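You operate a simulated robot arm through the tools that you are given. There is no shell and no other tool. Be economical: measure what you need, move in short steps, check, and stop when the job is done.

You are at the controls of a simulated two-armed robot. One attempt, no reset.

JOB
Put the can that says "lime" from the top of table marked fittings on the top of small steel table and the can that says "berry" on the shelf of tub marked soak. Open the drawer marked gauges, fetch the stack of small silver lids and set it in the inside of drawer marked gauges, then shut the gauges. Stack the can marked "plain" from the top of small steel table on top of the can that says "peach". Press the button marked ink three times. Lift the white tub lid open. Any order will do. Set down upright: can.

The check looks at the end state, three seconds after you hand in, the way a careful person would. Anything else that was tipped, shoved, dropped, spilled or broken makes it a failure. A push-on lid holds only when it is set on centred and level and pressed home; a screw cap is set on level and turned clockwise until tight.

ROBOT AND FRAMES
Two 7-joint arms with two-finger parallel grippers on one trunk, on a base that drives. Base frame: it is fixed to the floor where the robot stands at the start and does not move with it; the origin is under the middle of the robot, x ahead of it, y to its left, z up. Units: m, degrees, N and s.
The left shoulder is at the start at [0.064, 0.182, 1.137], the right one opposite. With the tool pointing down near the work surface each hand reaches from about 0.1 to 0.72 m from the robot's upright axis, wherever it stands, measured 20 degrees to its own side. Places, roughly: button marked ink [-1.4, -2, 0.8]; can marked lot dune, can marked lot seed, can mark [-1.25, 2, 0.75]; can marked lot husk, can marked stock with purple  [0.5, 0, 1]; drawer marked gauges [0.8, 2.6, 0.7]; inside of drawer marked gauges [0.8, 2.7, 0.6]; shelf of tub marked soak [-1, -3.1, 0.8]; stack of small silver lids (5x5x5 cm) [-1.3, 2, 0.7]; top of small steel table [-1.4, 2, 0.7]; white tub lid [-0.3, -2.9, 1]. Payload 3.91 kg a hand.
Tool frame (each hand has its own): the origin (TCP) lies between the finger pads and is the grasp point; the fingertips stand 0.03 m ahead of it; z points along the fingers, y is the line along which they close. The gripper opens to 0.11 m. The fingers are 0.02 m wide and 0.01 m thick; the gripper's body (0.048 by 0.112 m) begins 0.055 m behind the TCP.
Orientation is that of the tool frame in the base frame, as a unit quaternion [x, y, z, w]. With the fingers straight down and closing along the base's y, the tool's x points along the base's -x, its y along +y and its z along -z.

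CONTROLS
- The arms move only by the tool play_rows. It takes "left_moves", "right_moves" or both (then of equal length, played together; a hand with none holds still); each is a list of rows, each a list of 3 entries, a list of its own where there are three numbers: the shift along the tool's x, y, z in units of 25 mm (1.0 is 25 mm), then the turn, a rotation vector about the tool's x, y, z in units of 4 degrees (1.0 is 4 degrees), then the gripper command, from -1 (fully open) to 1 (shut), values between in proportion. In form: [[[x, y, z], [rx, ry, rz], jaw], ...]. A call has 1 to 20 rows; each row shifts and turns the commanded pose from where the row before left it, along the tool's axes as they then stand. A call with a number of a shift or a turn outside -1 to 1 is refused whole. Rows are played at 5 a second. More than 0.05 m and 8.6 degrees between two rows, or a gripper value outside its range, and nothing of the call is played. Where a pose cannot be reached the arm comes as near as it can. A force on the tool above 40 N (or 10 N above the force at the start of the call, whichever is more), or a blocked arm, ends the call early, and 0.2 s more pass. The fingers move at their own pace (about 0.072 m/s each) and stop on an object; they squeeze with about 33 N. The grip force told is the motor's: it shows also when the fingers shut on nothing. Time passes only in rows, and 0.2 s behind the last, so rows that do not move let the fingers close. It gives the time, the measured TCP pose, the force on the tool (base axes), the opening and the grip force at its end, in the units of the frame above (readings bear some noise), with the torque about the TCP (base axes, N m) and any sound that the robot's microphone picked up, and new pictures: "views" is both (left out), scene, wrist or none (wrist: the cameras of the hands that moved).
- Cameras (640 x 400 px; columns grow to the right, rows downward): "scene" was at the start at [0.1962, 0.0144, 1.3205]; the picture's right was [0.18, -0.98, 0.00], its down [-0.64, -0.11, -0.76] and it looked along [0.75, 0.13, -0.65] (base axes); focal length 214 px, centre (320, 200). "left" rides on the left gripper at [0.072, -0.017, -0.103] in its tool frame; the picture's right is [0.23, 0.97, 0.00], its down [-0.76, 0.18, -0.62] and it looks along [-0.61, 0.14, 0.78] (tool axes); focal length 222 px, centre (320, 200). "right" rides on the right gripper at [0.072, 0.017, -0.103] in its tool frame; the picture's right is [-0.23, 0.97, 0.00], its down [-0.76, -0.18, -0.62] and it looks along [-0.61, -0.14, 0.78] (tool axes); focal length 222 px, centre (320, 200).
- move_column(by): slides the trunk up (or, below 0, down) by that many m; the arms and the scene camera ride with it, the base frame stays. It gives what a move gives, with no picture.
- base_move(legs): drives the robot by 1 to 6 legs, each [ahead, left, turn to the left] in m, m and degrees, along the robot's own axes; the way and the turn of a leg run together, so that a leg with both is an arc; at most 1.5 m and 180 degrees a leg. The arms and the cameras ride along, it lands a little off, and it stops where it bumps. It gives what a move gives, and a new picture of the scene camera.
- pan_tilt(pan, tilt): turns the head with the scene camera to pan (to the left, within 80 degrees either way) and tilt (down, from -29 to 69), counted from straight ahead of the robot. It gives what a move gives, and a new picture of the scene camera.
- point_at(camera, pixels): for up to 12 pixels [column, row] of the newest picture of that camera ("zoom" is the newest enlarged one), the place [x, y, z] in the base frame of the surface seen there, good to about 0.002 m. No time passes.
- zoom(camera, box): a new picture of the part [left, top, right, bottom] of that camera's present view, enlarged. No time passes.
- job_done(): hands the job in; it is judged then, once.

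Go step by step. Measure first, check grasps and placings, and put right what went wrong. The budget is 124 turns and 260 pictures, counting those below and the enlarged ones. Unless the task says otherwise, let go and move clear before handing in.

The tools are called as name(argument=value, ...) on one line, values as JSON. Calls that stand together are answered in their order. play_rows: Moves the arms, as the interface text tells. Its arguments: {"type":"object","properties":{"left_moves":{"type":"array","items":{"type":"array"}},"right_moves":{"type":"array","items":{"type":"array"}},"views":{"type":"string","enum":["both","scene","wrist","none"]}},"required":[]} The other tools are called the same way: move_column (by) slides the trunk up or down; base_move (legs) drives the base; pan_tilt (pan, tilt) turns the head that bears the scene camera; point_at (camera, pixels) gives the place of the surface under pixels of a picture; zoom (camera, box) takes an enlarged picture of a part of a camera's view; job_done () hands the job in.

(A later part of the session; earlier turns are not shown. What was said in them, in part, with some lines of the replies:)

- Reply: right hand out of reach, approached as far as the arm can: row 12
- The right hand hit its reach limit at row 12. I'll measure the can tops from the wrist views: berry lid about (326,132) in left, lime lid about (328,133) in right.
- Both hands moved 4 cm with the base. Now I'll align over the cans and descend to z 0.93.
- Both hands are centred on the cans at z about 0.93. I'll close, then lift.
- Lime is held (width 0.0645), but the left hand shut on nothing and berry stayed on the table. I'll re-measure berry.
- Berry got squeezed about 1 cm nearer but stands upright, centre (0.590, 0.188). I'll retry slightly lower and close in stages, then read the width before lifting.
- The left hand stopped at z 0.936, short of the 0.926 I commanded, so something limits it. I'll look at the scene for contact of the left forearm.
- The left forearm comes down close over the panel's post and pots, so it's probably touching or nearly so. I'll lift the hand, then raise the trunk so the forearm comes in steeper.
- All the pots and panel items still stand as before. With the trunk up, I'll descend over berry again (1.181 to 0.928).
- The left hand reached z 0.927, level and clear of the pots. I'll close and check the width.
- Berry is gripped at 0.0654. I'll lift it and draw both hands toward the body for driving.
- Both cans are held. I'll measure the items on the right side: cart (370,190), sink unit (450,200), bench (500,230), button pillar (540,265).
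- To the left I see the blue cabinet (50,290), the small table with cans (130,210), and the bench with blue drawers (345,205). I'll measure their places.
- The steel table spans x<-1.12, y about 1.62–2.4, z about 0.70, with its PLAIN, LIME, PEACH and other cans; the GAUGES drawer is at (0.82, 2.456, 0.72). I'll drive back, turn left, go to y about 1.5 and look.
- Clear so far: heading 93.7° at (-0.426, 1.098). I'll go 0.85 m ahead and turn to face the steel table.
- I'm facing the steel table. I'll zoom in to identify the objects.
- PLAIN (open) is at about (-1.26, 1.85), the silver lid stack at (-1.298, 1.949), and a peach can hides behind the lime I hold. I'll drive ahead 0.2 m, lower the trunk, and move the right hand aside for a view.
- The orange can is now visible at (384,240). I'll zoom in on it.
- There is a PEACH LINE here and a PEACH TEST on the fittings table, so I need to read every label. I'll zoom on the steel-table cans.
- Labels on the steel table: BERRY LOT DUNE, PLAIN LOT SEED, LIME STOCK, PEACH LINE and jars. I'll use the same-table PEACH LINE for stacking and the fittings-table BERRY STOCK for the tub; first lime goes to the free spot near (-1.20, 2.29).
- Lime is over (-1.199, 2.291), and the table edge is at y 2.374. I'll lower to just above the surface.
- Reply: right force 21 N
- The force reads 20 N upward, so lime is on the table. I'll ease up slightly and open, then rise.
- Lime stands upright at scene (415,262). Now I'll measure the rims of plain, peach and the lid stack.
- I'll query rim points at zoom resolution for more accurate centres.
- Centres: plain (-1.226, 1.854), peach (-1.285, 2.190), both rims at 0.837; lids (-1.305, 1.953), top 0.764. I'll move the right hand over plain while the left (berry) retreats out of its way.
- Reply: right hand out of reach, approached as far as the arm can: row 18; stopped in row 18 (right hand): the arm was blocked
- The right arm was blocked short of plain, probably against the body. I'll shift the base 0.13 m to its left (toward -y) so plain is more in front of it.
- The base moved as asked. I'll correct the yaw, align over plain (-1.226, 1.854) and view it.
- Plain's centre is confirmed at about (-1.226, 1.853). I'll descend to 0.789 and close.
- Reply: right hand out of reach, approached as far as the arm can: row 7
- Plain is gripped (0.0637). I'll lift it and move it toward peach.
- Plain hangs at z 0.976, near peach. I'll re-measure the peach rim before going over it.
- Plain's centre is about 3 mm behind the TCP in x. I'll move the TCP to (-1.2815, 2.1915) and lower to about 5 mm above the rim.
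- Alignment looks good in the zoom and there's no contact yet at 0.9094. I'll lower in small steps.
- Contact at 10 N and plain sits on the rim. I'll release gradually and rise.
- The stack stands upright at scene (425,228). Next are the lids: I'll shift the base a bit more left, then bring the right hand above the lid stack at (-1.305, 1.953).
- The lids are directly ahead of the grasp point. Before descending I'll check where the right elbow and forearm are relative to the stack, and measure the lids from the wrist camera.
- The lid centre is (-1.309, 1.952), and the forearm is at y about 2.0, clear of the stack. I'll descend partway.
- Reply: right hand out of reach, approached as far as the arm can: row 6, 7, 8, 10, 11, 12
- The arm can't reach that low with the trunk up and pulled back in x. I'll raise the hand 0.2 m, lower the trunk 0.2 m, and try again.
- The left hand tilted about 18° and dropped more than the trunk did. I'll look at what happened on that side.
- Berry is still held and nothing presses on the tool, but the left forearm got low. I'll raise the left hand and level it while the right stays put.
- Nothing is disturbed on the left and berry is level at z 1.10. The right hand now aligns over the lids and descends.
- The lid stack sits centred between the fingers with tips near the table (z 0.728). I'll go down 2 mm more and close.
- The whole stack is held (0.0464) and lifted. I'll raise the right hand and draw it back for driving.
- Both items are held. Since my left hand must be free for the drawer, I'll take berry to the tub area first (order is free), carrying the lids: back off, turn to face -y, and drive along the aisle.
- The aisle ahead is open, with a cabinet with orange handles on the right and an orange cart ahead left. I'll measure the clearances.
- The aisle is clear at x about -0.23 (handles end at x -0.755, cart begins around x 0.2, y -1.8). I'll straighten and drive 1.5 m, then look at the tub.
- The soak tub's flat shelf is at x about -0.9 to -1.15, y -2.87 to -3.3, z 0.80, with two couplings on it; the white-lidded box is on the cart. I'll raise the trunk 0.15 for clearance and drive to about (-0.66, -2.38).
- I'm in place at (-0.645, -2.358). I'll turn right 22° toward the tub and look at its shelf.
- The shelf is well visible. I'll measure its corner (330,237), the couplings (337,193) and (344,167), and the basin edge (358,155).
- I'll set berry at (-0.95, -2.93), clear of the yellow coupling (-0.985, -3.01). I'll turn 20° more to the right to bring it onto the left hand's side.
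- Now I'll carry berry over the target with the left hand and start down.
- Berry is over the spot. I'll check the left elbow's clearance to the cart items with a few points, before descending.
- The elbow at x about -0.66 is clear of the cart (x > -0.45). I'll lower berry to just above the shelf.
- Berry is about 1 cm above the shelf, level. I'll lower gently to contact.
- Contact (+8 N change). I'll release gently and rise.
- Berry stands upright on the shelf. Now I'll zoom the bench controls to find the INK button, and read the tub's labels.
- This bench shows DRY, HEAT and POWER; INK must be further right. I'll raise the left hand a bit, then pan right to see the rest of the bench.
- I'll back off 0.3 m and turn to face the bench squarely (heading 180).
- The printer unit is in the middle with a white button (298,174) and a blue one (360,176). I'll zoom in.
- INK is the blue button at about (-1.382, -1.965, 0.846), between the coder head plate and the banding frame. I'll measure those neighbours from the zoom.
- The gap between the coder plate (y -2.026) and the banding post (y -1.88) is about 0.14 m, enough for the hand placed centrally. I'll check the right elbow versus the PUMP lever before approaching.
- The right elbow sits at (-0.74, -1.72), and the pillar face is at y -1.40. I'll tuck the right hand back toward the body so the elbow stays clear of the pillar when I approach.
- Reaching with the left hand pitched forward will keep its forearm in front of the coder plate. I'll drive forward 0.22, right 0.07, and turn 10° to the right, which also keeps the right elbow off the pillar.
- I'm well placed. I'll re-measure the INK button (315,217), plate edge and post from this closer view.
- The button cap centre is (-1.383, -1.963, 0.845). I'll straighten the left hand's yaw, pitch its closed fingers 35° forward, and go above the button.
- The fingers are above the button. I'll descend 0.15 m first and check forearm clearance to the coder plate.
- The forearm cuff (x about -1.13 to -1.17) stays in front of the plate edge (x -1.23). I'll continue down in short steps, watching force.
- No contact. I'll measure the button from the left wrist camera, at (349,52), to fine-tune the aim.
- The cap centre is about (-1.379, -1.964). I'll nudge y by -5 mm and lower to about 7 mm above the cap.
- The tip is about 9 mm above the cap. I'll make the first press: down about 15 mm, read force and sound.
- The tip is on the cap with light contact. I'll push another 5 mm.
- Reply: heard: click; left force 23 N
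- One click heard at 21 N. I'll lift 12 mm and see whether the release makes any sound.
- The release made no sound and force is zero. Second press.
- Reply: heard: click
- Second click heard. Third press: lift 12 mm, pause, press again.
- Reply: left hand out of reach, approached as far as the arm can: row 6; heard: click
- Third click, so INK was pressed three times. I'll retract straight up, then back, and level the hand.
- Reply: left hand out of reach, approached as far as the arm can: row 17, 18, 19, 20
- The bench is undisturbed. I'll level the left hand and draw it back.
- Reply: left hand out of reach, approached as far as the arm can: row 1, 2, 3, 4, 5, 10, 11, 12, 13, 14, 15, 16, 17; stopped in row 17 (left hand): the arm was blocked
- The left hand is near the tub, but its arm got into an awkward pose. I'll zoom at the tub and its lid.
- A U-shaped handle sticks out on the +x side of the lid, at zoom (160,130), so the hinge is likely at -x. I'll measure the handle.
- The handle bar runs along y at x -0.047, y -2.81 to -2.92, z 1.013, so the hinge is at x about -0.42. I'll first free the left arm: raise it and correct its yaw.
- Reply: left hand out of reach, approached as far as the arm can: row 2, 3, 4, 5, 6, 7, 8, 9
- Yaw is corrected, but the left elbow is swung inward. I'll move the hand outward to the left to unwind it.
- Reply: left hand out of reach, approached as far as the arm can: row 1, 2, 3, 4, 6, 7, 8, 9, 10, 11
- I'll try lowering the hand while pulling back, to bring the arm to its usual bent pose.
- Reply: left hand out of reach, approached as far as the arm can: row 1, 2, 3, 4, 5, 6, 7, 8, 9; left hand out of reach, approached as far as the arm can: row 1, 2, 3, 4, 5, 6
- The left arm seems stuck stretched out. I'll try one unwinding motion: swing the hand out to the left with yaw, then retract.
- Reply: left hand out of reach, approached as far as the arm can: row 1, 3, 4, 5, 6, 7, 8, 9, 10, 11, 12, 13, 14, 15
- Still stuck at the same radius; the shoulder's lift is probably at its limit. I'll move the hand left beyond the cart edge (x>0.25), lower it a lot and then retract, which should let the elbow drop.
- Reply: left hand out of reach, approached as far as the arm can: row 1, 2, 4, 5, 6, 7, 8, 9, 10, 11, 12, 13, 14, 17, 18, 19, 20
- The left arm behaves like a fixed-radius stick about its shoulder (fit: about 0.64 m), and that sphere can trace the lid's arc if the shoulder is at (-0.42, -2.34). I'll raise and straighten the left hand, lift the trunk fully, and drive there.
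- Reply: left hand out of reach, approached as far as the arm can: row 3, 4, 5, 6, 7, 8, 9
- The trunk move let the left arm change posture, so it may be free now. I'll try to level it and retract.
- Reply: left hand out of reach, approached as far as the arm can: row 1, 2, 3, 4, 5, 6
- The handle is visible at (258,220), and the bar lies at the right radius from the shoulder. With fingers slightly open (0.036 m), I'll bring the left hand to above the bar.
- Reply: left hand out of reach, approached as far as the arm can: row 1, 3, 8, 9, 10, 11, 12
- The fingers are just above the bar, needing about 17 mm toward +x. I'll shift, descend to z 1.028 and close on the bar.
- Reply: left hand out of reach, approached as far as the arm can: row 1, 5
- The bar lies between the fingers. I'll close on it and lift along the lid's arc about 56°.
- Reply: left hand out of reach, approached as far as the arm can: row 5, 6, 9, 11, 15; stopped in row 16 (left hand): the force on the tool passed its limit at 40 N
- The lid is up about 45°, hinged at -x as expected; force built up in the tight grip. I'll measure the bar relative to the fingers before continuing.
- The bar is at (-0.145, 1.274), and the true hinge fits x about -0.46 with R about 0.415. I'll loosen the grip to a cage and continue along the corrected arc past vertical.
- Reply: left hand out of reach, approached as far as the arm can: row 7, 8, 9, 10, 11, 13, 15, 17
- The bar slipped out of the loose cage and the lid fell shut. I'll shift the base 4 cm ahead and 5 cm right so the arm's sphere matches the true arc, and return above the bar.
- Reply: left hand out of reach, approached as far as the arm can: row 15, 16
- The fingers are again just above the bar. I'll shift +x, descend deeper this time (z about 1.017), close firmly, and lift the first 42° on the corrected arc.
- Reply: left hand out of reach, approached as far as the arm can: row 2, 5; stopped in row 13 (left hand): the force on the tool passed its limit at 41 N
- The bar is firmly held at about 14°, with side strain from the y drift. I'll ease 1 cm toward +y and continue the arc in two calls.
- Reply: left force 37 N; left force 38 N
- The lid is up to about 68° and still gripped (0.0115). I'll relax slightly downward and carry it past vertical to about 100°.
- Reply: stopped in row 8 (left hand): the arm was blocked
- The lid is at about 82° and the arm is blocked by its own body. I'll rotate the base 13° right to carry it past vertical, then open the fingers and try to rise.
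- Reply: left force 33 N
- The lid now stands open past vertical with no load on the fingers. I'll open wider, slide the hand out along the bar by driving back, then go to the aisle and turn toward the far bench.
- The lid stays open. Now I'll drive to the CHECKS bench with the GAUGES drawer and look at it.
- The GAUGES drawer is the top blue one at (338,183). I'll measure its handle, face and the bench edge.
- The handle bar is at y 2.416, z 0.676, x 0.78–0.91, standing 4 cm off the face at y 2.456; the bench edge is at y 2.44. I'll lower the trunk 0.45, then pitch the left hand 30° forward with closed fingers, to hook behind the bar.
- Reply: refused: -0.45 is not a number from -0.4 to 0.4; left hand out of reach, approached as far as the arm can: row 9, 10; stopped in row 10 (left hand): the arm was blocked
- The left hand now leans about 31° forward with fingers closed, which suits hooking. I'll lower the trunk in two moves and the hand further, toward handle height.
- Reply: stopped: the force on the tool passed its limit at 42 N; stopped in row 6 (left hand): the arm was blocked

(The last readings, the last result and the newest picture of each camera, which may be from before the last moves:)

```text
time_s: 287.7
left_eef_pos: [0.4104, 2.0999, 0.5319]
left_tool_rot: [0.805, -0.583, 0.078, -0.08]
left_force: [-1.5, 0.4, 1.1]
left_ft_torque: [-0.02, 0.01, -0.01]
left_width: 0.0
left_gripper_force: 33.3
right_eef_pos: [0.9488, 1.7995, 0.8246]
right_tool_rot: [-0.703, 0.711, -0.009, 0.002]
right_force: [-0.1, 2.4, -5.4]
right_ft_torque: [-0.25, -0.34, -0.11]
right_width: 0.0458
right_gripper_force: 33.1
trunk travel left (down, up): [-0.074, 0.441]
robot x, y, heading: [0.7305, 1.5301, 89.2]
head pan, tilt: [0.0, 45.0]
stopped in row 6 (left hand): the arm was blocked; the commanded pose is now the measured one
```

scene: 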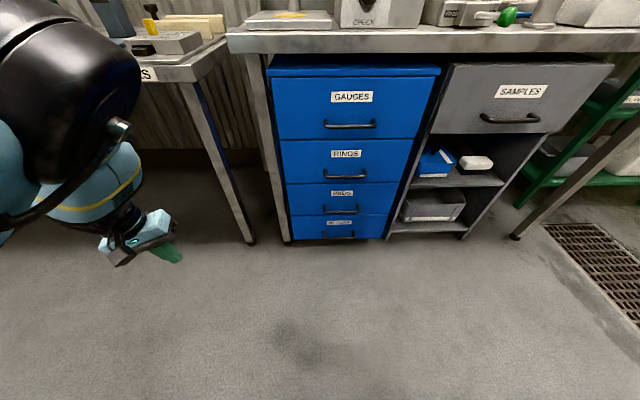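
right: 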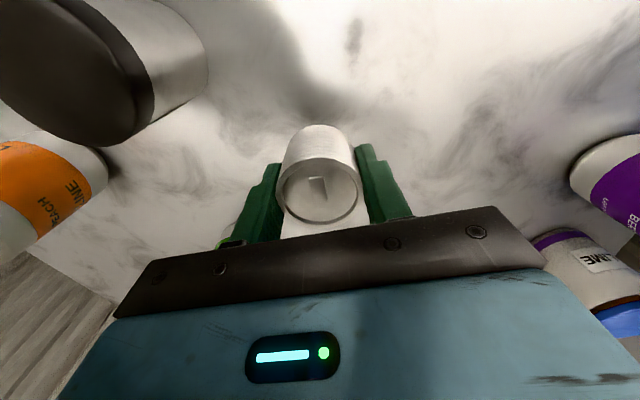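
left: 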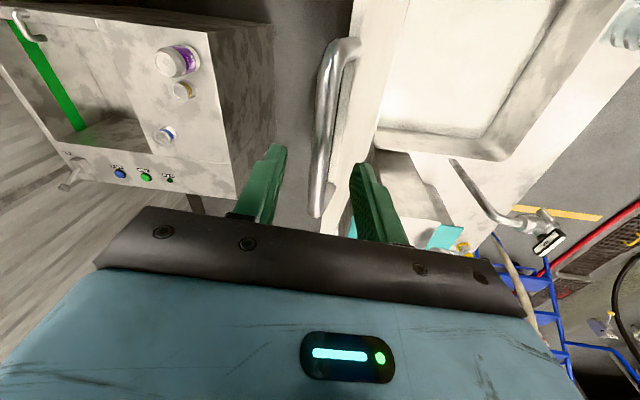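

The left arm moves freely again down here. The right hand shows a slight contact load, so I'll raise it a little while I straighten the left hand and give it a 28° forward lean.

play_rows(left_moves=[[[0, 0, -0.5], [-0.64, 0, 0.9], 1], [[0, 0, -0.5], [-0.64, 0, 0.9], 1], [[0, 0, -0.5], [-0.64, 0, 0.9], 1], [[0, 0, -0.5], [-0.64, 0, 0.9], 1], [[0, 0, -0.5], [-0.64, 0, 0.9], 1], [[0, 0, 0], [0, -0.9, 0], 1], [[0, 0, 0], [0, -0.9, 0], 1], [[0, 0, 0], [0, -0.9, 0], 1], [[0, 0, 0], [0, -0.9, 0], 1], [[0, 0, 0], [0, -0.9, 0], 1], [[0, 0, 0], [0, -0.9, 0], 1], [[0, 0, 0], [0, -0.9, 0], 1], [[0, 0, 0], [0, -0.9, 0], 1]], right_moves=[[[0, 0, -0.8], [0, 0, 0], 1], [[0, 0, -0.8], [0, 0, 0], 1], [[0, 0, -0.8], [0, 0, 0], 1], [[0, 0, -0.8], [0, 0, 0], 1], [[0, 0, -0.8], [0, 0, 0], 1], [[-0.5, 0, 0], [0, 0, 0], 1], [[-0.5, 0, 0], [0, 0, 0], 1], [[-0.5, 0, 0], [0, 0, 0], 1], [[-0.5, 0, 0], [0, 0, 0], 1], [[0, 0, 0], [0, 0, 0], 1], [[0, 0, 0], [0, 0, 0], 1], [[0, 0, 0], [0, 0, 0], 1], [[0, 0, 0], [0, 0, 0], 1]], views="both")

point_at(camera="scene", pixels=[[350, 125], [330, 124], [370, 124], [350, 127], [350, 110]])

```text
time_s: 288.0
left_eef_pos: [0.4064, 2.1021, 0.5385]
left_tool_rot: [0.804, -0.584, 0.076, -0.083]
left_force: [-0.1, -0.1, -0.4]
left_ft_torque: [-0.02, -0.01, 0.01]
left_width: 0.0003
left_gripper_force: 33.6
right_eef_pos: [0.9512, 1.8007, 0.8255]
right_tool_rot: [-0.702, 0.712, -0.016, 0.009]
right_force: [-4.2, 2.7, -11.6]
right_ft_torque: [-0.3, -0.99, -0.17]
right_width: 0.046
right_gripper_force: 32.9
trunk travel left (down, up): [-0.074, 0.441]
robot x, y, heading: [0.734, 1.5295, 89.0]
head pan, tilt: [0.0, 45.0]
stopped in row 1 (right hand): the force on the tool passed its limit at 72 N (the readings are from after the stop); the commanded pose is now the measured one
```

scene: 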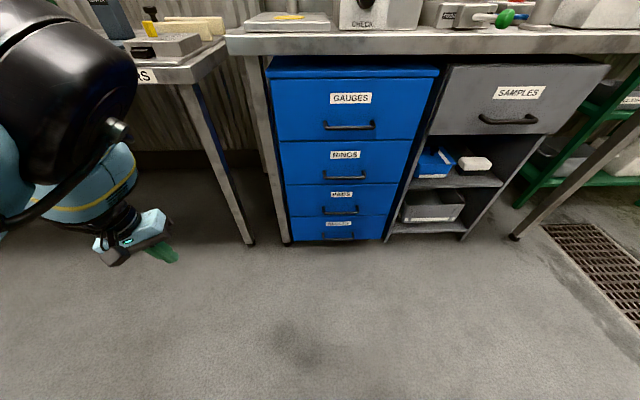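
right: 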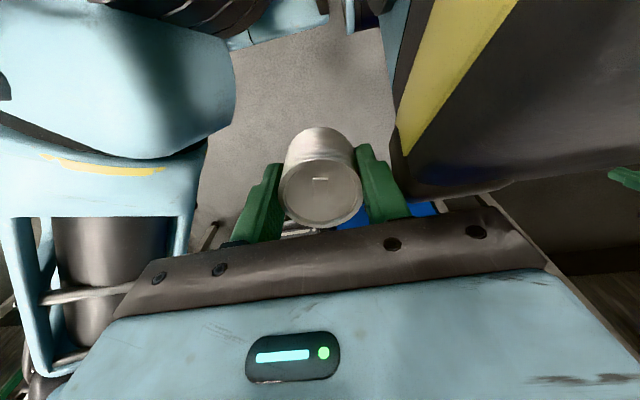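
left: 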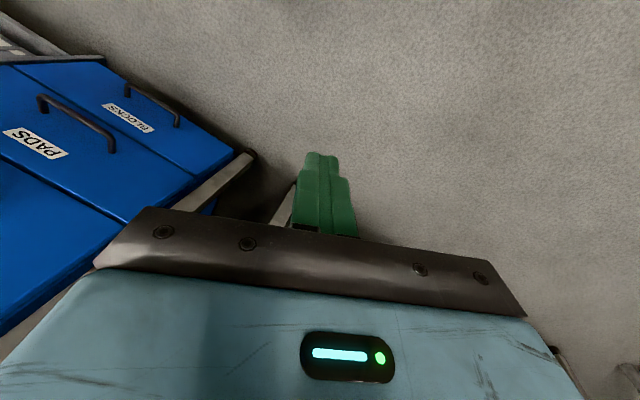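

```text
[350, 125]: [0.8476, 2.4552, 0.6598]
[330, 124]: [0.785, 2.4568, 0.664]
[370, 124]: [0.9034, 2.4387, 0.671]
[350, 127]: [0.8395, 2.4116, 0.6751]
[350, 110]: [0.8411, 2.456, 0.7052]
```

The right hand is wedged against the robot's own body. I'll move it forward away from the body first, then fix the left hand's orientation in a second call.

play_rows(right_moves=[[[-0.4, 0, 0.1], [0, 0, 0], 1], [[-0.6, 0, 0], [0, 0, 0], 1], [[-0.8, 0, 0], [0, 0, 0], 1], [[-0.8, 0, 0], [0, 0, 0], 1], [[-0.8, 0, 0], [0, 0, 0], 1], [[-0.8, 0, 0], [0, 0, 0], 1], [[-0.5, 0, -0.6], [0, 0, 0], 1], [[0, 0, -0.8], [0, 0, 0], 1]], views="none")

play_rows(left_moves=[[[0, 0, -0.5], [-0.64, 0, 0.9], 1], [[0, 0, -0.5], [-0.64, 0, 0.9], 1], [[0, 0, -0.5], [-0.64, 0, 0.9], 1], [[0, 0, -0.5], [-0.64, 0, 0.9], 1], [[0, 0, -0.5], [-0.64, 0, 0.9], 1], [[0, 0, 0], [0, -0.9, 0], 1], [[0, 0, 0], [0, -0.9, 0], 1], [[0, 0, 0], [0, -0.9, 0], 1], [[0, 0, 0], [0, -0.9, 0], 1], [[0, 0, 0], [0, -0.9, 0], 1], [[0, 0, 0], [0, -0.9, 0], 1], [[0, 0, 0], [0, -0.9, 0], 1], [[0, 0, 0], [0, -0.9, 0], 1]], views="scene")

```text
time_s: 289.8
left_eef_pos: [0.407, 2.1005, 0.5379]
left_tool_rot: [0.804, -0.584, 0.076, -0.083]
left_force: [0.5, 0.0, 0.3]
left_ft_torque: [-0.03, 0.0, 0.0]
left_width: 0.0001
left_gripper_force: 32.5
right_eef_pos: [0.9511, 1.9181, 0.8588]
right_tool_rot: [-0.703, 0.711, -0.015, 0.008]
right_force: [0.2, 0.3, 0.0]
right_ft_torque: [-0.01, -0.04, 0.0]
right_width: 0.0459
right_gripper_force: 33.1
trunk travel left (down, up): [-0.074, 0.441]
robot x, y, heading: [0.7338, 1.5285, 88.9]
head pan, tilt: [0.0, 45.0]
```

```text
time_s: 292.8
left_eef_pos: [0.3546, 2.0977, 0.577]
left_tool_rot: [0.717, -0.651, -0.166, -0.187]
left_force: [-1.0, 0.3, 0.8]
left_ft_torque: [0.02, 0.0, 0.02]
left_width: 0.0
left_gripper_force: 33.3
left hand out of reach, approached as far as the arm can: row 5, 6, 7, 8, 10
right_eef_pos: [0.9501, 1.9169, 0.8575]
right_tool_rot: [-0.704, 0.71, -0.014, 0.009]
right_force: [-0.1, -0.3, -1.5]
right_ft_torque: [-0.04, -0.02, 0.0]
right_width: 0.046
right_gripper_force: 33.0
trunk travel left (down, up): [-0.074, 0.441]
robot x, y, heading: [0.7337, 1.5318, 89.0]
head pan, tilt: [0.0, 45.0]
stopped in row 13 (left hand): the arm was blocked; the commanded pose is now the measured one
```

scene: 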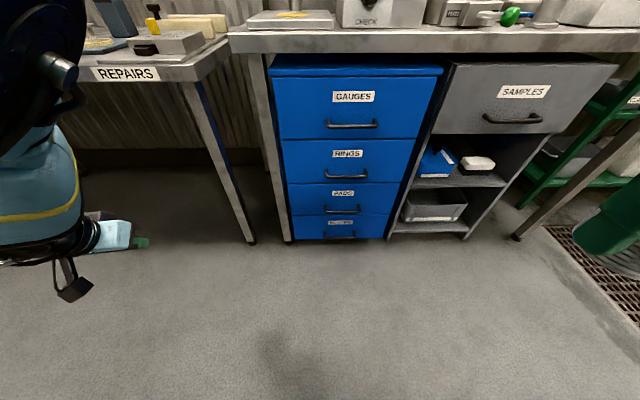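

The right hand is free, and the left hand leans 29° forward, straight. I'll raise the trunk 0.17 and drive right and ahead so the left fingertips come just above and before the GAUGES handle.

move_column(by=0.17)

base_move(legs=[[0.0, -0.48, 1], [0.25, 0, 0]])

zoom(camera="left", box=[0, 0, 640, 400])

```text
time_s: 294.7
left_eef_pos: [0.3161, 2.0887, 0.7503]
left_tool_rot: [0.751, -0.605, -0.167, -0.202]
left_force: [0.8, -0.8, 0.2]
left_ft_torque: [0.02, -0.03, 0.0]
left_width: 0.0
left_gripper_force: 33.3
right_eef_pos: [0.9505, 1.9176, 1.0272]
right_tool_rot: [-0.703, 0.711, -0.016, 0.007]
right_force: [-1.1, -0.2, -1.0]
right_ft_torque: [-0.01, -0.06, 0.0]
right_width: 0.0461
right_gripper_force: 33.0
trunk travel left (down, up): [-0.244, 0.271]
robot x, y, heading: [0.7324, 1.5311, 88.9]
head pan, tilt: [0.0, 45.0]
```

```text
time_s: 300.8
left_eef_pos: [0.7864, 2.3231, 0.7414]
left_tool_rot: [0.758, -0.602, -0.163, -0.192]
left_force: [-0.5, 0.3, 0.0]
left_ft_torque: [-0.05, 0.02, -0.01]
left_width: 0.0
left_gripper_force: 33.5
right_eef_pos: [1.4243, 2.1631, 1.0272]
right_tool_rot: [-0.707, 0.707, -0.015, 0.008]
right_force: [-0.6, 0.0, -0.2]
right_ft_torque: [-0.03, -0.03, 0.03]
right_width: 0.046
right_gripper_force: 33.2
trunk travel left (down, up): [-0.244, 0.271]
robot x, y, heading: [1.2131, 1.7736, 89.7]
head pan, tilt: [0.0, 45.0]
```

scene: 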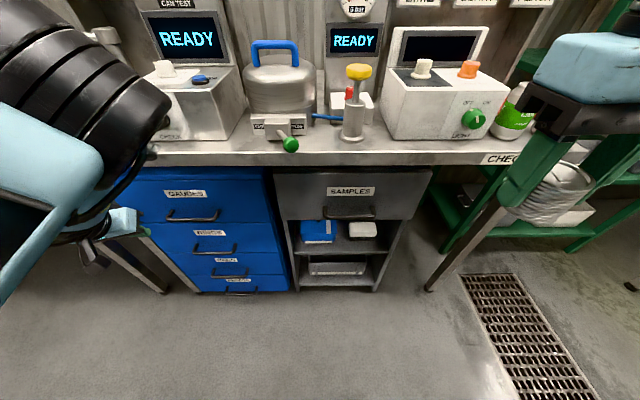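

```text
1.00 times, centred on (320, 200) of left (not enlarged: the box is as wide or as high as the picture)
```

zoom: 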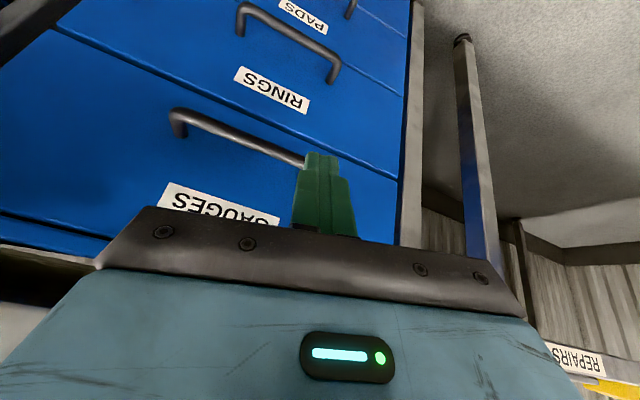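

The tips are just before the handle at its left end. I'll move +5 cm in x and +10 cm in y over the bar, then lower behind it.

play_rows(left_moves=[[[-0.79, -0.74, 0.45], [0, 0, 0], 1], [[-0.79, -0.74, 0.45], [0, 0, 0], 1], [[-0.79, -0.74, 0.45], [0, 0, 0], 1], [[-0.79, -0.74, 0.45], [0, 0, 0], 1], [[0, 0, 0], [0, 0, 0], 1]], views="wrist")

```text
time_s: 302.2
left_eef_pos: [0.7854, 2.4121, 0.7417]
left_tool_rot: [0.793, -0.556, -0.162, -0.188]
left_force: [0.7, -0.1, 0.5]
left_ft_torque: [0.0, -0.04, 0.02]
left_width: 0.0
left_gripper_force: 33.0
right_eef_pos: [1.4243, 2.1631, 1.0286]
right_tool_rot: [-0.706, 0.708, -0.016, 0.008]
right_force: [0.0, 0.1, 0.5]
right_ft_torque: [0.0, -0.01, -0.03]
right_width: 0.0459
right_gripper_force: 32.8
trunk travel left (down, up): [-0.244, 0.271]
robot x, y, heading: [1.208, 1.7728, 89.5]
head pan, tilt: [0.0, 45.0]
stopped in row 5 (left hand): the arm was blocked; the commanded pose is now the measured one
```

left: 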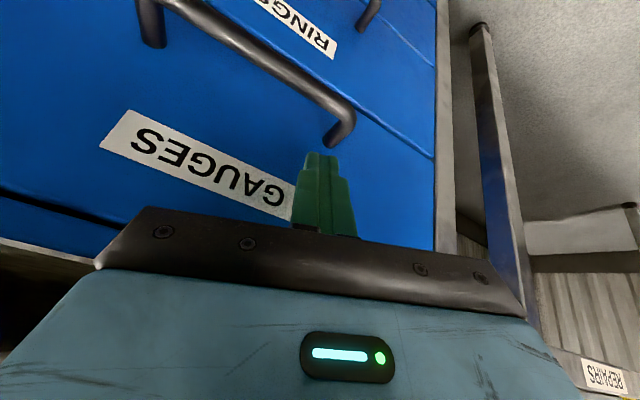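

The y move worked but x is blocked, so I'll use the base for it: right 5.5 cm, ahead 1.6 cm, then lower 5.6 cm behind the bar.

base_move(legs=[[0.016, -0.057, 0]])

play_rows(left_moves=[[[0.35, 0.09, 0.655], [0, 0, 0], 1], [[0.35, 0.09, 0.655], [0, 0, 0], 1], [[0.35, 0.09, 0.655], [0, 0, 0], 1], [[0, 0, 0], [0, 0, 0], 1]], views="wrist")

```text
time_s: 303.4
left_eef_pos: [0.8421, 2.427, 0.7428]
left_tool_rot: [0.793, -0.555, -0.163, -0.189]
left_force: [-0.2, 0.2, 0.5]
left_ft_torque: [-0.01, 0.03, -0.01]
left_width: 0.0
left_gripper_force: 33.2
right_eef_pos: [1.48, 2.1789, 1.0272]
right_tool_rot: [0.707, -0.707, 0.015, -0.009]
right_force: [0.4, 0.4, -1.0]
right_ft_torque: [0.01, 0.0, 0.01]
right_width: 0.0458
right_gripper_force: 32.9
trunk travel left (down, up): [-0.244, 0.271]
robot x, y, heading: [1.2673, 1.7883, 90.0]
head pan, tilt: [0.0, 45.0]
```

scene: 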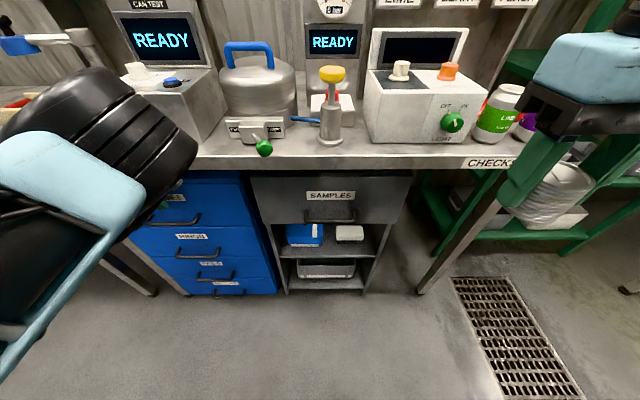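

```text
time_s: 304.4
left_eef_pos: [0.8376, 2.4285, 0.6893]
left_tool_rot: [0.794, -0.553, -0.166, -0.19]
left_force: [-3.7, 4.2, 11.0]
left_ft_torque: [0.09, 0.17, -0.05]
left_width: 0.0
left_gripper_force: 33.3
right_eef_pos: [1.4789, 2.1785, 1.0289]
right_tool_rot: [0.707, -0.707, 0.015, -0.009]
right_force: [-0.1, -1.6, -0.7]
right_ft_torque: [0.02, 0.0, 0.01]
right_width: 0.0459
right_gripper_force: 32.7
trunk travel left (down, up): [-0.244, 0.271]
robot x, y, heading: [1.2676, 1.7858, 89.4]
head pan, tilt: [0.0, 45.0]
```

left: 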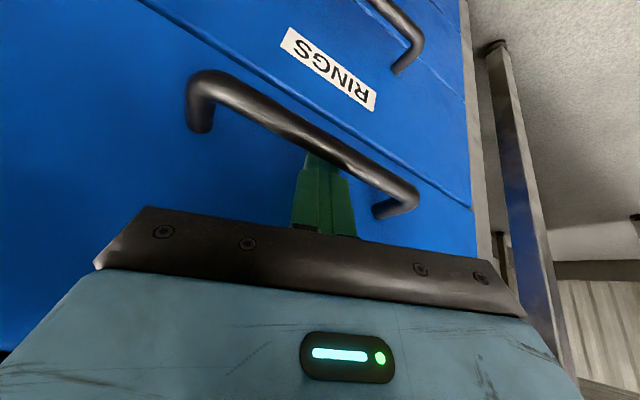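

The fingers are hooked behind the GAUGES bar. I'll drive back 0.27 m to pull the drawer open, then lift the hook clear.

base_move(legs=[[-0.27, 0, 0]])

play_rows(left_moves=[[[-0.4, -0.1, -0.75], [0, 0, 0], 1], [[-0.4, -0.1, -0.75], [0, 0, 0], 1], [[-0.4, -0.1, -0.75], [0, 0, 0], 1], [[-0.4, -0.1, -0.75], [0, 0, 0], 1]], views="none")

pan_tilt(pan=15, tilt=50)

```text
time_s: 306.3
left_eef_pos: [0.8381, 2.1666, 0.6853]
left_tool_rot: [0.793, -0.555, -0.163, -0.189]
left_force: [-0.6, -1.0, 0.0]
left_ft_torque: [-0.03, 0.02, 0.0]
left_width: 0.0
left_gripper_force: 32.6
right_eef_pos: [1.4789, 1.9175, 1.0274]
right_tool_rot: [-0.706, 0.708, -0.015, 0.009]
right_force: [-0.1, -0.5, 0.3]
right_ft_torque: [0.06, 0.02, -0.03]
right_width: 0.046
right_gripper_force: 32.8
trunk travel left (down, up): [-0.244, 0.271]
robot x, y, heading: [1.2661, 1.5291, 89.6]
head pan, tilt: [0.0, 45.0]
```

scene: 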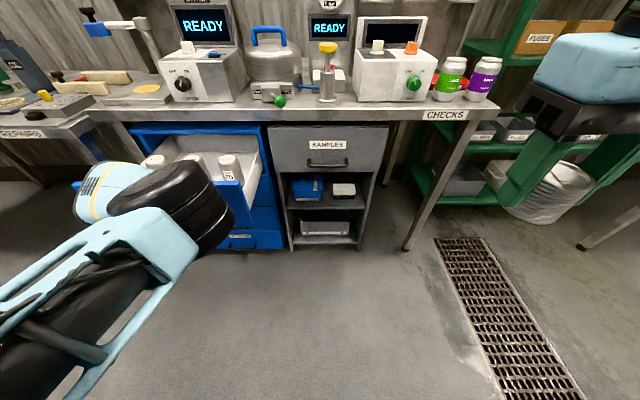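

```text
time_s: 307.5
left_eef_pos: [0.8041, 2.1503, 0.7608]
left_tool_rot: [0.813, -0.531, -0.166, -0.174]
left_force: [-0.4, 0.2, -0.7]
left_ft_torque: [0.01, -0.02, -0.01]
left_width: 0.0002
left_gripper_force: 33.2
right_eef_pos: [1.4786, 1.918, 1.0282]
right_tool_rot: [0.707, -0.707, 0.016, -0.007]
right_force: [-0.5, 0.2, -1.0]
right_ft_torque: [0.02, 0.0, 0.0]
right_width: 0.0461
right_gripper_force: 33.3
trunk travel left (down, up): [-0.244, 0.271]
robot x, y, heading: [1.2673, 1.5242, 89.8]
head pan, tilt: [0.0, 45.0]
stopped in row 4 (left hand): the arm was blocked; the commanded pose is now the measured one
```

```text
time_s: 308.2
left_eef_pos: [0.8031, 2.1493, 0.7611]
left_tool_rot: [0.812, -0.532, -0.166, -0.173]
left_force: [0.5, 0.0, 0.7]
left_ft_torque: [0.06, 0.01, 0.0]
left_width: 0.0
left_gripper_force: 32.8
right_eef_pos: [1.4787, 1.9183, 1.0271]
right_tool_rot: [-0.706, 0.708, -0.016, 0.008]
right_force: [-0.2, 0.0, -0.7]
right_ft_torque: [0.01, 0.0, -0.01]
right_width: 0.0456
right_gripper_force: 33.0
trunk travel left (down, up): [-0.244, 0.271]
robot x, y, heading: [1.2651, 1.5266, 89.7]
head pan, tilt: [15.0, 50.0]
```

scene: 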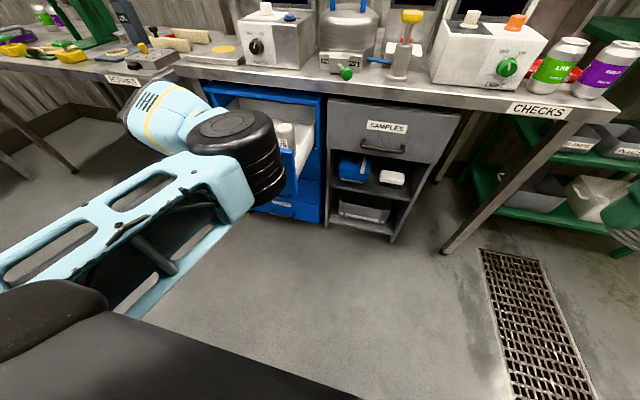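

The drawer is open with some lids already inside. I'll back off a little, move left so the right hand faces the drawer, come forward, and look in.

base_move(legs=[[-0.08, 0, 0], [0, 0.56, 0], [0.2, 0, 0]])

pan_tilt(pan=-8, tilt=55)

zoom(camera="scene", box=[200, 60, 480, 260])

point_at(camera="scene", pixels=[[260, 120], [290, 120], [320, 120], [350, 120], [380, 120], [260, 150], [290, 150], [320, 150], [350, 150], [380, 150], [320, 180], [320, 210]])

```text
time_s: 315.6
left_eef_pos: [0.2285, 2.2622, 0.76]
left_tool_rot: [0.814, -0.528, -0.167, -0.173]
left_force: [0.1, 0.7, 0.2]
left_ft_torque: [-0.01, 0.01, 0.02]
left_width: 0.0002
left_gripper_force: 33.7
right_eef_pos: [0.9046, 2.0352, 1.0269]
right_tool_rot: [0.709, -0.705, 0.016, -0.009]
right_force: [0.7, 0.2, -0.2]
right_ft_torque: [-0.04, -0.03, 0.01]
right_width: 0.046
right_gripper_force: 33.1
trunk travel left (down, up): [-0.244, 0.271]
robot x, y, heading: [0.6985, 1.6444, 90.1]
head pan, tilt: [15.0, 50.0]
```

scene: 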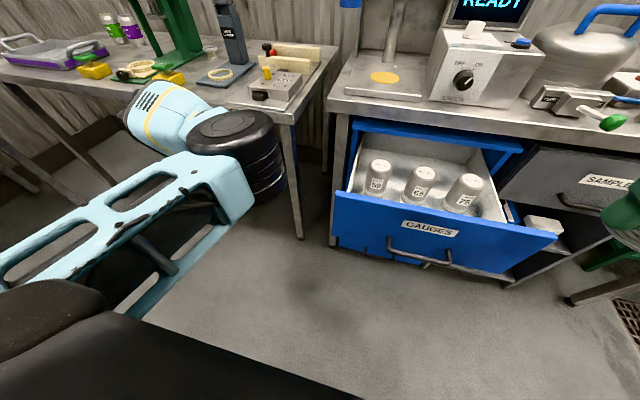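

```text
time_s: 316.4
left_eef_pos: [0.2275, 2.261, 0.76]
left_tool_rot: [0.815, -0.528, -0.167, -0.172]
left_force: [-0.3, 1.0, 0.2]
left_ft_torque: [0.01, 0.01, 0.0]
left_width: 0.0
left_gripper_force: 33.2
right_eef_pos: [0.9052, 2.0361, 1.0286]
right_tool_rot: [0.709, -0.705, 0.016, -0.009]
right_force: [0.7, 0.1, 0.0]
right_ft_torque: [0.01, 0.01, 0.02]
right_width: 0.0463
right_gripper_force: 33.5
trunk travel left (down, up): [-0.244, 0.271]
robot x, y, heading: [0.6945, 1.6443, 90.0]
head pan, tilt: [-8.0, 55.0]
```

scene: 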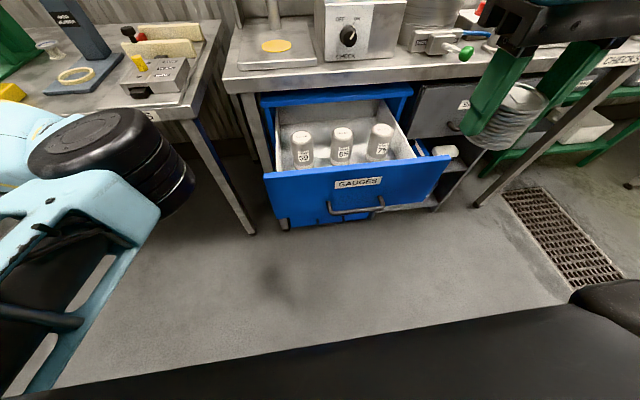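

```text
2.00 times, centred on (340, 160) of scene
```

zoom: 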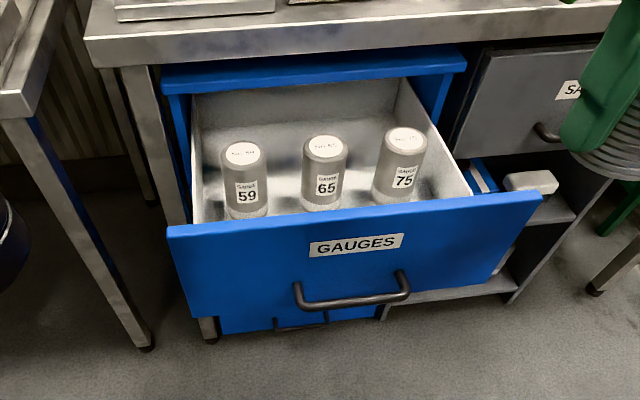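

```text
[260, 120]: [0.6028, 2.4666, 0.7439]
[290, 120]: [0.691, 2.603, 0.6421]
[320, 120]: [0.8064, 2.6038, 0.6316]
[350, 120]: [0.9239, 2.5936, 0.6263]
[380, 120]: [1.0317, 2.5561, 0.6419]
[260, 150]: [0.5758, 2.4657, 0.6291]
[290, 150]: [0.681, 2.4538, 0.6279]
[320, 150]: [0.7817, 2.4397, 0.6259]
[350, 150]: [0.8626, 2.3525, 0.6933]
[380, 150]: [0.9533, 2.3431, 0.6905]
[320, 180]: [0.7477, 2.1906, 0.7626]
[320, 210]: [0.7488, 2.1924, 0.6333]
```

The drawer floor is z 0.626, the front panel y 2.19 (top about 0.80), and the gauge bottles' fronts are at y 2.343 with a gap at x about 0.90. I'll carry the lids to (0.90, 2.31) and lower to just above the floor.

play_rows(right_moves=[[[-0.99, 0, 0], [0, 0, 0], 1], [[-0.99, 0, 0], [0, 0, 0], 1], [[-0.99, 0, 0], [0, 0, 0], 1], [[-0.99, 0, 0], [0, 0, 0], 1], [[-0.99, 0, 0], [0, 0, 0], 1], [[-0.99, 0, 0], [0, 0, 0], 1], [[-0.99, 0, 0], [0, 0, 0], 1], [[-0.99, 0, 0], [0, 0, 0], 1], [[-0.99, 0, 0], [0, 0, 0], 1], [[-0.99, 0, 0], [0, 0, 0], 1], [[-0.99, 0, 0], [0, 0, 0], 1], [[0, 0, 0], [0, 0, 0], 1]], views="none")

play_rows(right_moves=[[[0, 0, 1], [0, 0, 0], 1], [[0, 0, 1], [0, 0, 0], 1], [[0, 0, 1], [0, 0, 0], 1], [[0, 0, 1], [0, 0, 0], 1], [[0, 0, 1], [0, 0, 0], 1], [[0, 0, 1], [0, 0, 0], 1], [[0, 0, 1], [0, 0, 0], 1], [[0, 0, 1], [0, 0, 0], 1], [[0, 0, 1], [0, 0, 0], 1], [[0, 0, 1], [0, 0, 0], 1], [[0, 0, 1], [0, 0, 0], 1], [[0, 0, 1], [0, 0, 0], 1], [[0, 0, 0.9], [0, 0, 0], 1], [[0, 0, 0], [0, 0, 0], 1]], views="both")

```text
time_s: 319.0
left_eef_pos: [0.2276, 2.2617, 0.7599]
left_tool_rot: [0.814, -0.529, -0.166, -0.173]
left_force: [0.3, 0.1, -0.2]
left_ft_torque: [-0.03, 0.0, -0.03]
left_width: 0.0
left_gripper_force: 33.1
right_eef_pos: [0.9026, 2.3067, 1.0243]
right_tool_rot: [0.709, -0.705, 0.015, -0.009]
right_force: [0.3, 0.1, -0.7]
right_ft_torque: [-0.02, -0.01, 0.0]
right_width: 0.046
right_gripper_force: 33.6
trunk travel left (down, up): [-0.244, 0.271]
robot x, y, heading: [0.6952, 1.6423, 90.0]
head pan, tilt: [-8.0, 55.0]
```

```text
time_s: 322.0
left_eef_pos: [0.2266, 2.2611, 0.7605]
left_tool_rot: [0.814, -0.528, -0.167, -0.173]
left_force: [0.7, -0.8, -0.3]
left_ft_torque: [-0.03, 0.01, -0.03]
left_width: 0.0002
left_gripper_force: 33.2
right_eef_pos: [0.9139, 2.3051, 0.7025]
right_tool_rot: [0.709, -0.705, 0.015, -0.008]
right_force: [0.4, 0.7, -0.8]
right_ft_torque: [0.0, -0.02, -0.01]
right_width: 0.046
right_gripper_force: 32.7
trunk travel left (down, up): [-0.244, 0.271]
robot x, y, heading: [0.6954, 1.6442, 90.4]
head pan, tilt: [-8.0, 55.0]
5 turns are left
```

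scene: 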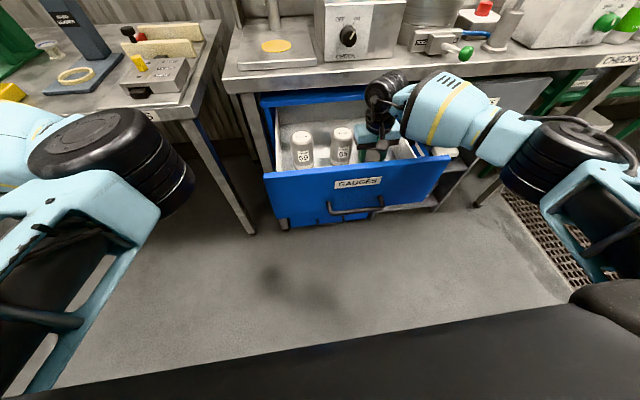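
right: 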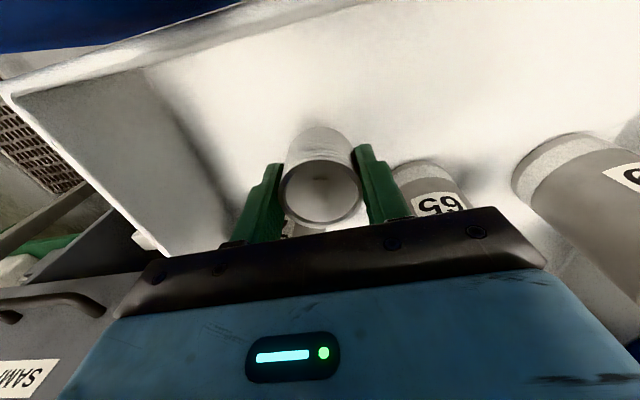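

The lids are about 4 cm above the drawer floor, clear of bottle 65. I'll lower to about 1 cm, release, rise, back out, and set a closed, forward-leaning fist in front of the panel for pushing.

play_rows(right_moves=[[[0, 0, 0.7], [0, 0, 0], 1], [[0, 0, 0.7], [0, 0, 0], 1], [[0, 0, 0], [0, 0, 0], 1], [[0, 0, 0], [0, 0, 0], 0], [[0, 0, 0], [0, 0, 0], -0.2], [[0, 0, 0], [0, 0, 0], -0.3], [[0, 0, -0.6], [0, 0, 0], -0.3], [[0, 0, -1], [0, 0, 0], -0.3], [[0, 0, -1], [0, 0, 0], -0.3], [[0, 0, -1], [0, 0, 0], -0.3], [[0, 0, -1], [0, 0, 0], -0.3], [[0, 0, -1], [0, 0, 0], -0.3], [[0, 0, -1], [0, 0, 0], -0.3], [[0, 0, -1], [0, 0, 0], -0.3], [[0, 0, -1], [0, 0, 0], -0.3], [[0, 0, -1], [0, 0, 0], -0.3], [[0, 0, -1], [0, 0, 0], -0.3]], views="none")

play_rows(right_moves=[[[0.98, 0, 0], [0, 0, 0], 1], [[0.98, 0, 0], [0, 0, 0], 1], [[0.98, 0, 0], [0, 0, 0], 1], [[0.98, 0, 0], [0, 0, 0], 1], [[0.98, 0, 0], [0, 0, 0], 1], [[0.98, 0.3, 0], [0, 0, 0], 1], [[0.98, 0.6, 0], [0, 0, 0], 1], [[0.98, 0.6, 0], [0, 0, 0], 1], [[0.98, 0.6, 0], [0, 0, 0], 1], [[0.98, 0.3, 0], [0, 0, 0], 1], [[0.9, 0, 0], [0, 0, 0], 1]], views="scene")

play_rows(right_moves=[[[0, 0, 0], [0, -0.94, 0], 1], [[0, 0, 0], [0, -0.94, 0], 1], [[0, 0, 0], [0, -0.94, 0], 1], [[0, 0, 0], [0, -0.94, 0], 1], [[0, 0, 0], [0, -0.94, 0], 1], [[0, 0, 0], [0, -0.94, 0], 1], [[0, 0, 0], [0, -0.94, 0], 1], [[0, 0, 0], [0, -0.94, 0], 1], [[0.49, 0, 0.85], [0, 0, 0], 1], [[0.49, 0, 0.85], [0, 0, 0], 1], [[0.49, 0, 0.85], [0, 0, 0], 1], [[0.49, 0, 0.85], [0, 0, 0], 1], [[0.49, 0, 0.85], [0, 0, 0], 1], [[0.49, 0, 0.85], [0, 0, 0], 1], [[0.49, 0, 0.85], [0, 0, 0], 1], [[0.35, 0, 0.6], [0, 0, 0], 1]], views="scene")

```text
time_s: 325.6
left_eef_pos: [0.2262, 2.2611, 0.7609]
left_tool_rot: [0.815, -0.528, -0.167, -0.172]
left_force: [-0.3, 1.0, 0.6]
left_ft_torque: [0.02, -0.03, 0.0]
left_width: 0.0
left_gripper_force: 33.3
right_eef_pos: [0.9068, 2.3084, 0.933]
right_tool_rot: [0.709, -0.705, 0.016, -0.009]
right_force: [-0.2, 0.0, -0.4]
right_ft_torque: [0.02, 0.02, -0.02]
right_width: 0.0716
right_gripper_force: 0.0
trunk travel left (down, up): [-0.244, 0.271]
robot x, y, heading: [0.694, 1.6441, 90.0]
head pan, tilt: [-8.0, 55.0]
```

```text
time_s: 328.0
left_eef_pos: [0.2274, 2.2608, 0.7606]
left_tool_rot: [0.814, -0.528, -0.167, -0.173]
left_force: [-0.1, 0.9, -0.3]
left_ft_torque: [-0.01, 0.0, 0.0]
left_width: 0.0
left_gripper_force: 33.2
right_eef_pos: [0.848, 2.0386, 0.9322]
right_tool_rot: [0.71, -0.704, 0.015, -0.008]
right_force: [0.5, -0.6, 0.4]
right_ft_torque: [-0.01, 0.01, 0.02]
right_width: 0.0001
right_gripper_force: 33.5
trunk travel left (down, up): [-0.244, 0.271]
robot x, y, heading: [0.6952, 1.6457, 89.9]
head pan, tilt: [-8.0, 55.0]
```

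scene: 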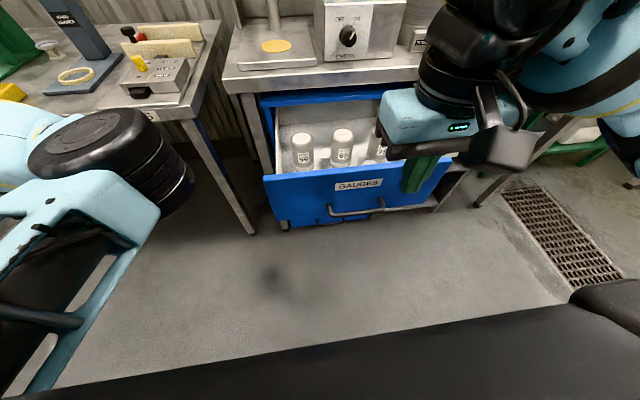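

```text
time_s: 331.4
left_eef_pos: [0.2275, 2.2609, 0.7604]
left_tool_rot: [0.814, -0.528, -0.167, -0.173]
left_force: [0.0, 0.6, -0.1]
left_ft_torque: [-0.02, -0.02, 0.03]
left_width: 0.0
left_gripper_force: 33.1
right_eef_pos: [0.8435, 2.0577, 0.749]
right_tool_rot: [0.689, -0.678, -0.17, -0.191]
right_force: [-0.4, -0.9, -0.7]
right_ft_torque: [0.03, 0.0, -0.01]
right_width: 0.0
right_gripper_force: 32.6
right hand out of reach, approached as far as the arm can: row 9, 10, 11, 12
trunk travel left (down, up): [-0.244, 0.271]
robot x, y, heading: [0.6961, 1.6475, 90.2]
head pan, tilt: [-8.0, 55.0]
4 turns are left
```

scene: 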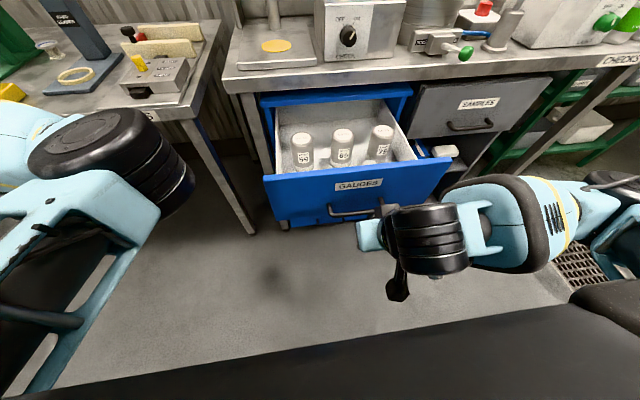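

The lids are in the drawer, and the fist is before the panel at y 2.058, z 0.749. I'll drive ahead 9 cm and push forward to shut the drawer.

base_move(legs=[[0.09, 0, 0]])

play_rows(right_moves=[[[-0.85, 0, 0.5], [0, 0, 0], 1], [[-0.85, 0, 0.5], [0, 0, 0], 1], [[-0.85, 0, 0.5], [0, 0, 0], 1], [[-0.85, 0, 0.5], [0, 0, 0], 1], [[-0.85, 0, 0.5], [0, 0, 0], 1], [[-0.85, 0, 0.5], [0, 0, 0], 1], [[-0.85, 0, 0.5], [0, 0, 0], 1], [[-0.85, 0, 0.5], [0, 0, 0], 1], [[-0.85, 0, 0.5], [0, 0, 0], 1], [[-0.85, 0, 0.5], [0, 0, 0], 1], [[-0.7, 0, 0.4], [0, 0, 0], 1], [[-0.6, 0, 0.35], [0, 0, 0], 1], [[-0.4, 0, 0.22], [0, 0, 0], 1], [[-0.3, 0, 0.17], [0, 0, 0], 1], [[-0.3, 0, 0.17], [0, 0, 0], 1]], views="scene")

zoom(camera="scene", box=[200, 60, 480, 260])

point_at(camera="scene", pixels=[[280, 120], [300, 130], [320, 120], [280, 140], [300, 160], [340, 140], [320, 160], [280, 100]])

```text
time_s: 332.6
left_eef_pos: [0.2265, 2.3521, 0.7604]
left_tool_rot: [0.815, -0.527, -0.167, -0.171]
left_force: [-0.1, 0.4, -0.1]
left_ft_torque: [0.0, 0.02, 0.0]
left_width: 0.0
left_gripper_force: 32.7
right_eef_pos: [0.8429, 2.1497, 0.7492]
right_tool_rot: [0.69, -0.678, -0.169, -0.19]
right_force: [0.2, 1.0, -0.7]
right_ft_torque: [0.02, 0.0, -0.03]
right_width: 0.0
right_gripper_force: 33.2
trunk travel left (down, up): [-0.244, 0.271]
robot x, y, heading: [0.6971, 1.7328, 89.9]
head pan, tilt: [-8.0, 55.0]
```

scene: 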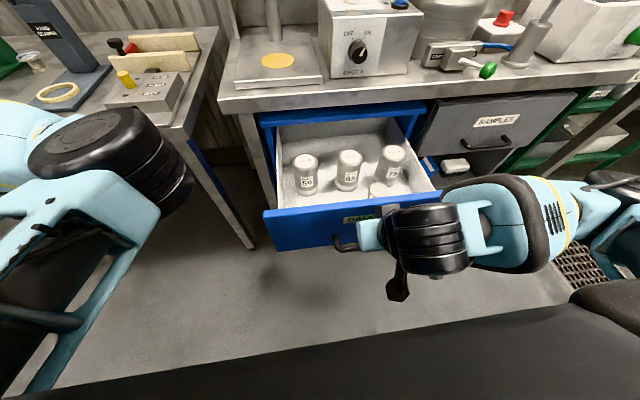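

```text
time_s: 335.4
left_eef_pos: [0.2283, 2.3509, 0.7619]
left_tool_rot: [0.815, -0.527, -0.166, -0.174]
left_force: [0.3, 0.1, -0.4]
left_ft_torque: [0.01, -0.01, 0.01]
left_width: 0.0
left_gripper_force: 32.8
right_eef_pos: [0.8394, 2.4331, 0.7426]
right_tool_rot: [0.692, -0.679, -0.163, -0.184]
right_force: [2.1, -23.2, 7.9]
right_ft_torque: [-0.28, 0.0, -0.06]
right_width: 0.0
right_gripper_force: 32.5
trunk travel left (down, up): [-0.244, 0.271]
robot x, y, heading: [0.6956, 1.7369, 90.0]
head pan, tilt: [-8.0, 55.0]
stopped in row 13 (right hand): the force on the tool passed its limit at 49 N (the readings are from after the stop); the commanded pose is now the measured one
```

scene: 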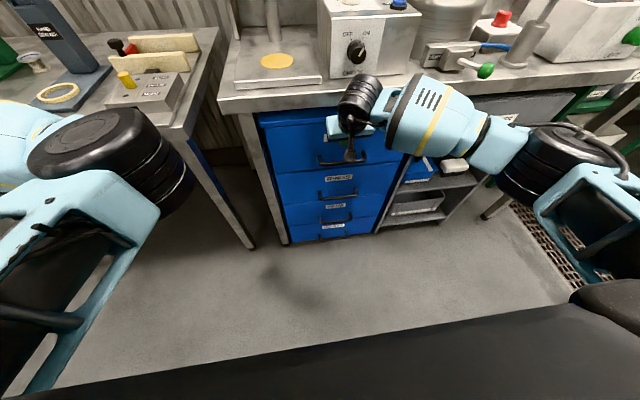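

```text
2.00 times, centred on (340, 160) of scene
```

zoom: 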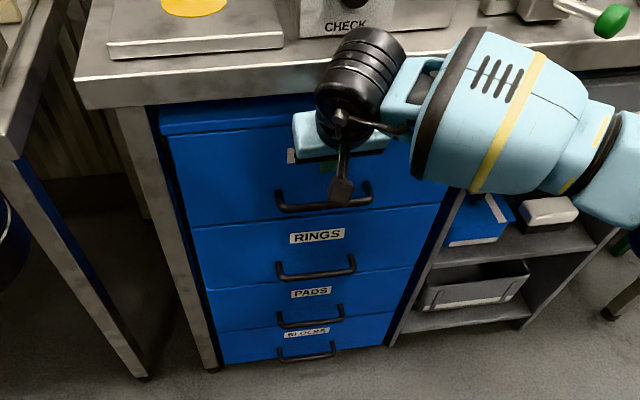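

```text
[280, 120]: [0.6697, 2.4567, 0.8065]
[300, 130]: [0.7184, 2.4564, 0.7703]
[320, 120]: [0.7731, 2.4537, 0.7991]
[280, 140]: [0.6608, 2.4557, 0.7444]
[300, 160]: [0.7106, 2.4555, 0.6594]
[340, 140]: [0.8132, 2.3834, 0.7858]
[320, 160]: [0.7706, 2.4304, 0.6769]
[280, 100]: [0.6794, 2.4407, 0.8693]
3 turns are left
```

The drawer face is back at y 2.456, fully shut, and the lid stack was visible standing inside before closing. I'll back the hand straight out and drive clear.

play_rows(right_moves=[[[0.8, 0, -0.46], [0, 0, 0], 1], [[0.8, 0, -0.46], [0, 0, 0], 1], [[0.8, 0, -0.46], [0, 0, 0], 1], [[0.8, 0, -0.46], [0, 0, 0], 1], [[0.8, 0, -0.46], [0, 0, 0], 1], [[0.8, 0, -0.46], [0, 0, 0], 1], [[0.8, 0, -0.46], [0, 0, 0], 1], [[0.8, 0, -0.46], [0, 0, 0], 1]], views="none")

base_move(legs=[[-0.3, 0, 0]])

point_at(camera="scene", pixels=[[320, 110], [330, 120], [340, 125], [300, 120], [350, 100]])

```text
time_s: 337.1
left_eef_pos: [0.2273, 2.3511, 0.7604]
left_tool_rot: [0.815, -0.527, -0.168, -0.172]
left_force: [0.3, 0.3, 0.0]
left_ft_torque: [0.01, 0.0, 0.01]
left_width: 0.0
left_gripper_force: 32.7
right_eef_pos: [0.8416, 2.2504, 0.7475]
right_tool_rot: [0.691, -0.679, -0.165, -0.185]
right_force: [1.0, 0.2, -0.4]
right_ft_torque: [-0.01, 0.02, 0.01]
right_width: 0.0001
right_gripper_force: 32.9
trunk travel left (down, up): [-0.244, 0.271]
robot x, y, heading: [0.6952, 1.737, 90.0]
head pan, tilt: [-8.0, 55.0]
```

```text
time_s: 339.2
left_eef_pos: [0.2245, 2.0552, 0.7625]
left_tool_rot: [0.815, -0.527, -0.168, -0.173]
left_force: [0.2, -0.4, 0.3]
left_ft_torque: [0.01, 0.03, 0.01]
left_width: 0.0
left_gripper_force: 33.2
right_eef_pos: [0.8392, 1.957, 0.7476]
right_tool_rot: [0.693, -0.677, -0.165, -0.186]
right_force: [1.6, 0.0, 0.9]
right_ft_torque: [0.02, 0.01, -0.02]
right_width: 0.0
right_gripper_force: 33.4
trunk travel left (down, up): [-0.244, 0.271]
robot x, y, heading: [0.6944, 1.44, 90.2]
head pan, tilt: [-8.0, 55.0]
```

scene: 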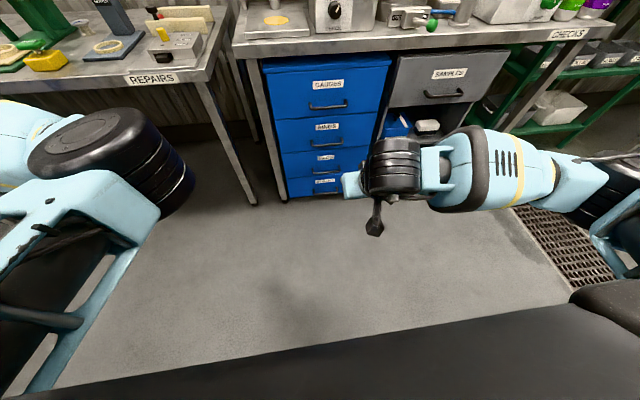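

```text
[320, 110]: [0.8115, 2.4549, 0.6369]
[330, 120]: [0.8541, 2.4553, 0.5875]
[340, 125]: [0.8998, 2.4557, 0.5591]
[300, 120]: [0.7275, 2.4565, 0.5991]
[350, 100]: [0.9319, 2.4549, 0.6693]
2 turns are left
```

The GAUGES face is flush with the other drawers at y 2.455, both hands are clear, and every part of the job has been carried out, so I'm handing in.

job_done()

```text
The job is handed in.
```

I handed the job in with every part carried out, but two choices of can were my own reading of the labels.

- **Lime:** the LIME LOT HUSK can from the first table stands upright on the steel table. I took that table to be the fittings table and never saw its label.
- **Berry:** the BERRY STOCK can from the same table stands upright on the tub shelf. There were other berry cans, and I took "from the fittings table" to cover berry too. I never saw the tub's "soak" label and went by its listed position.
- **Plain on peach:** the PLAIN LOT SEED can is stacked on the PEACH LINE can on the steel table. Other peach cans exist (TEST and STOCK), and the job doesn't say which one.
- **Lids:** the stack of silver lids is in the gauges drawer, which is pushed flush shut. I released it about 1 cm above the drawer floor, and it was standing upright when I last saw it.
- **Ink:** the button gave three clicks, one for each press.
- **Tub lid:** it stands open past vertical. On the first try it slipped from the grip and fell shut, and the second try held.

At the first table the berry can was squeezed about 1 cm out of place on my first grasp; it stayed upright. I saw nothing else tipped or moved.
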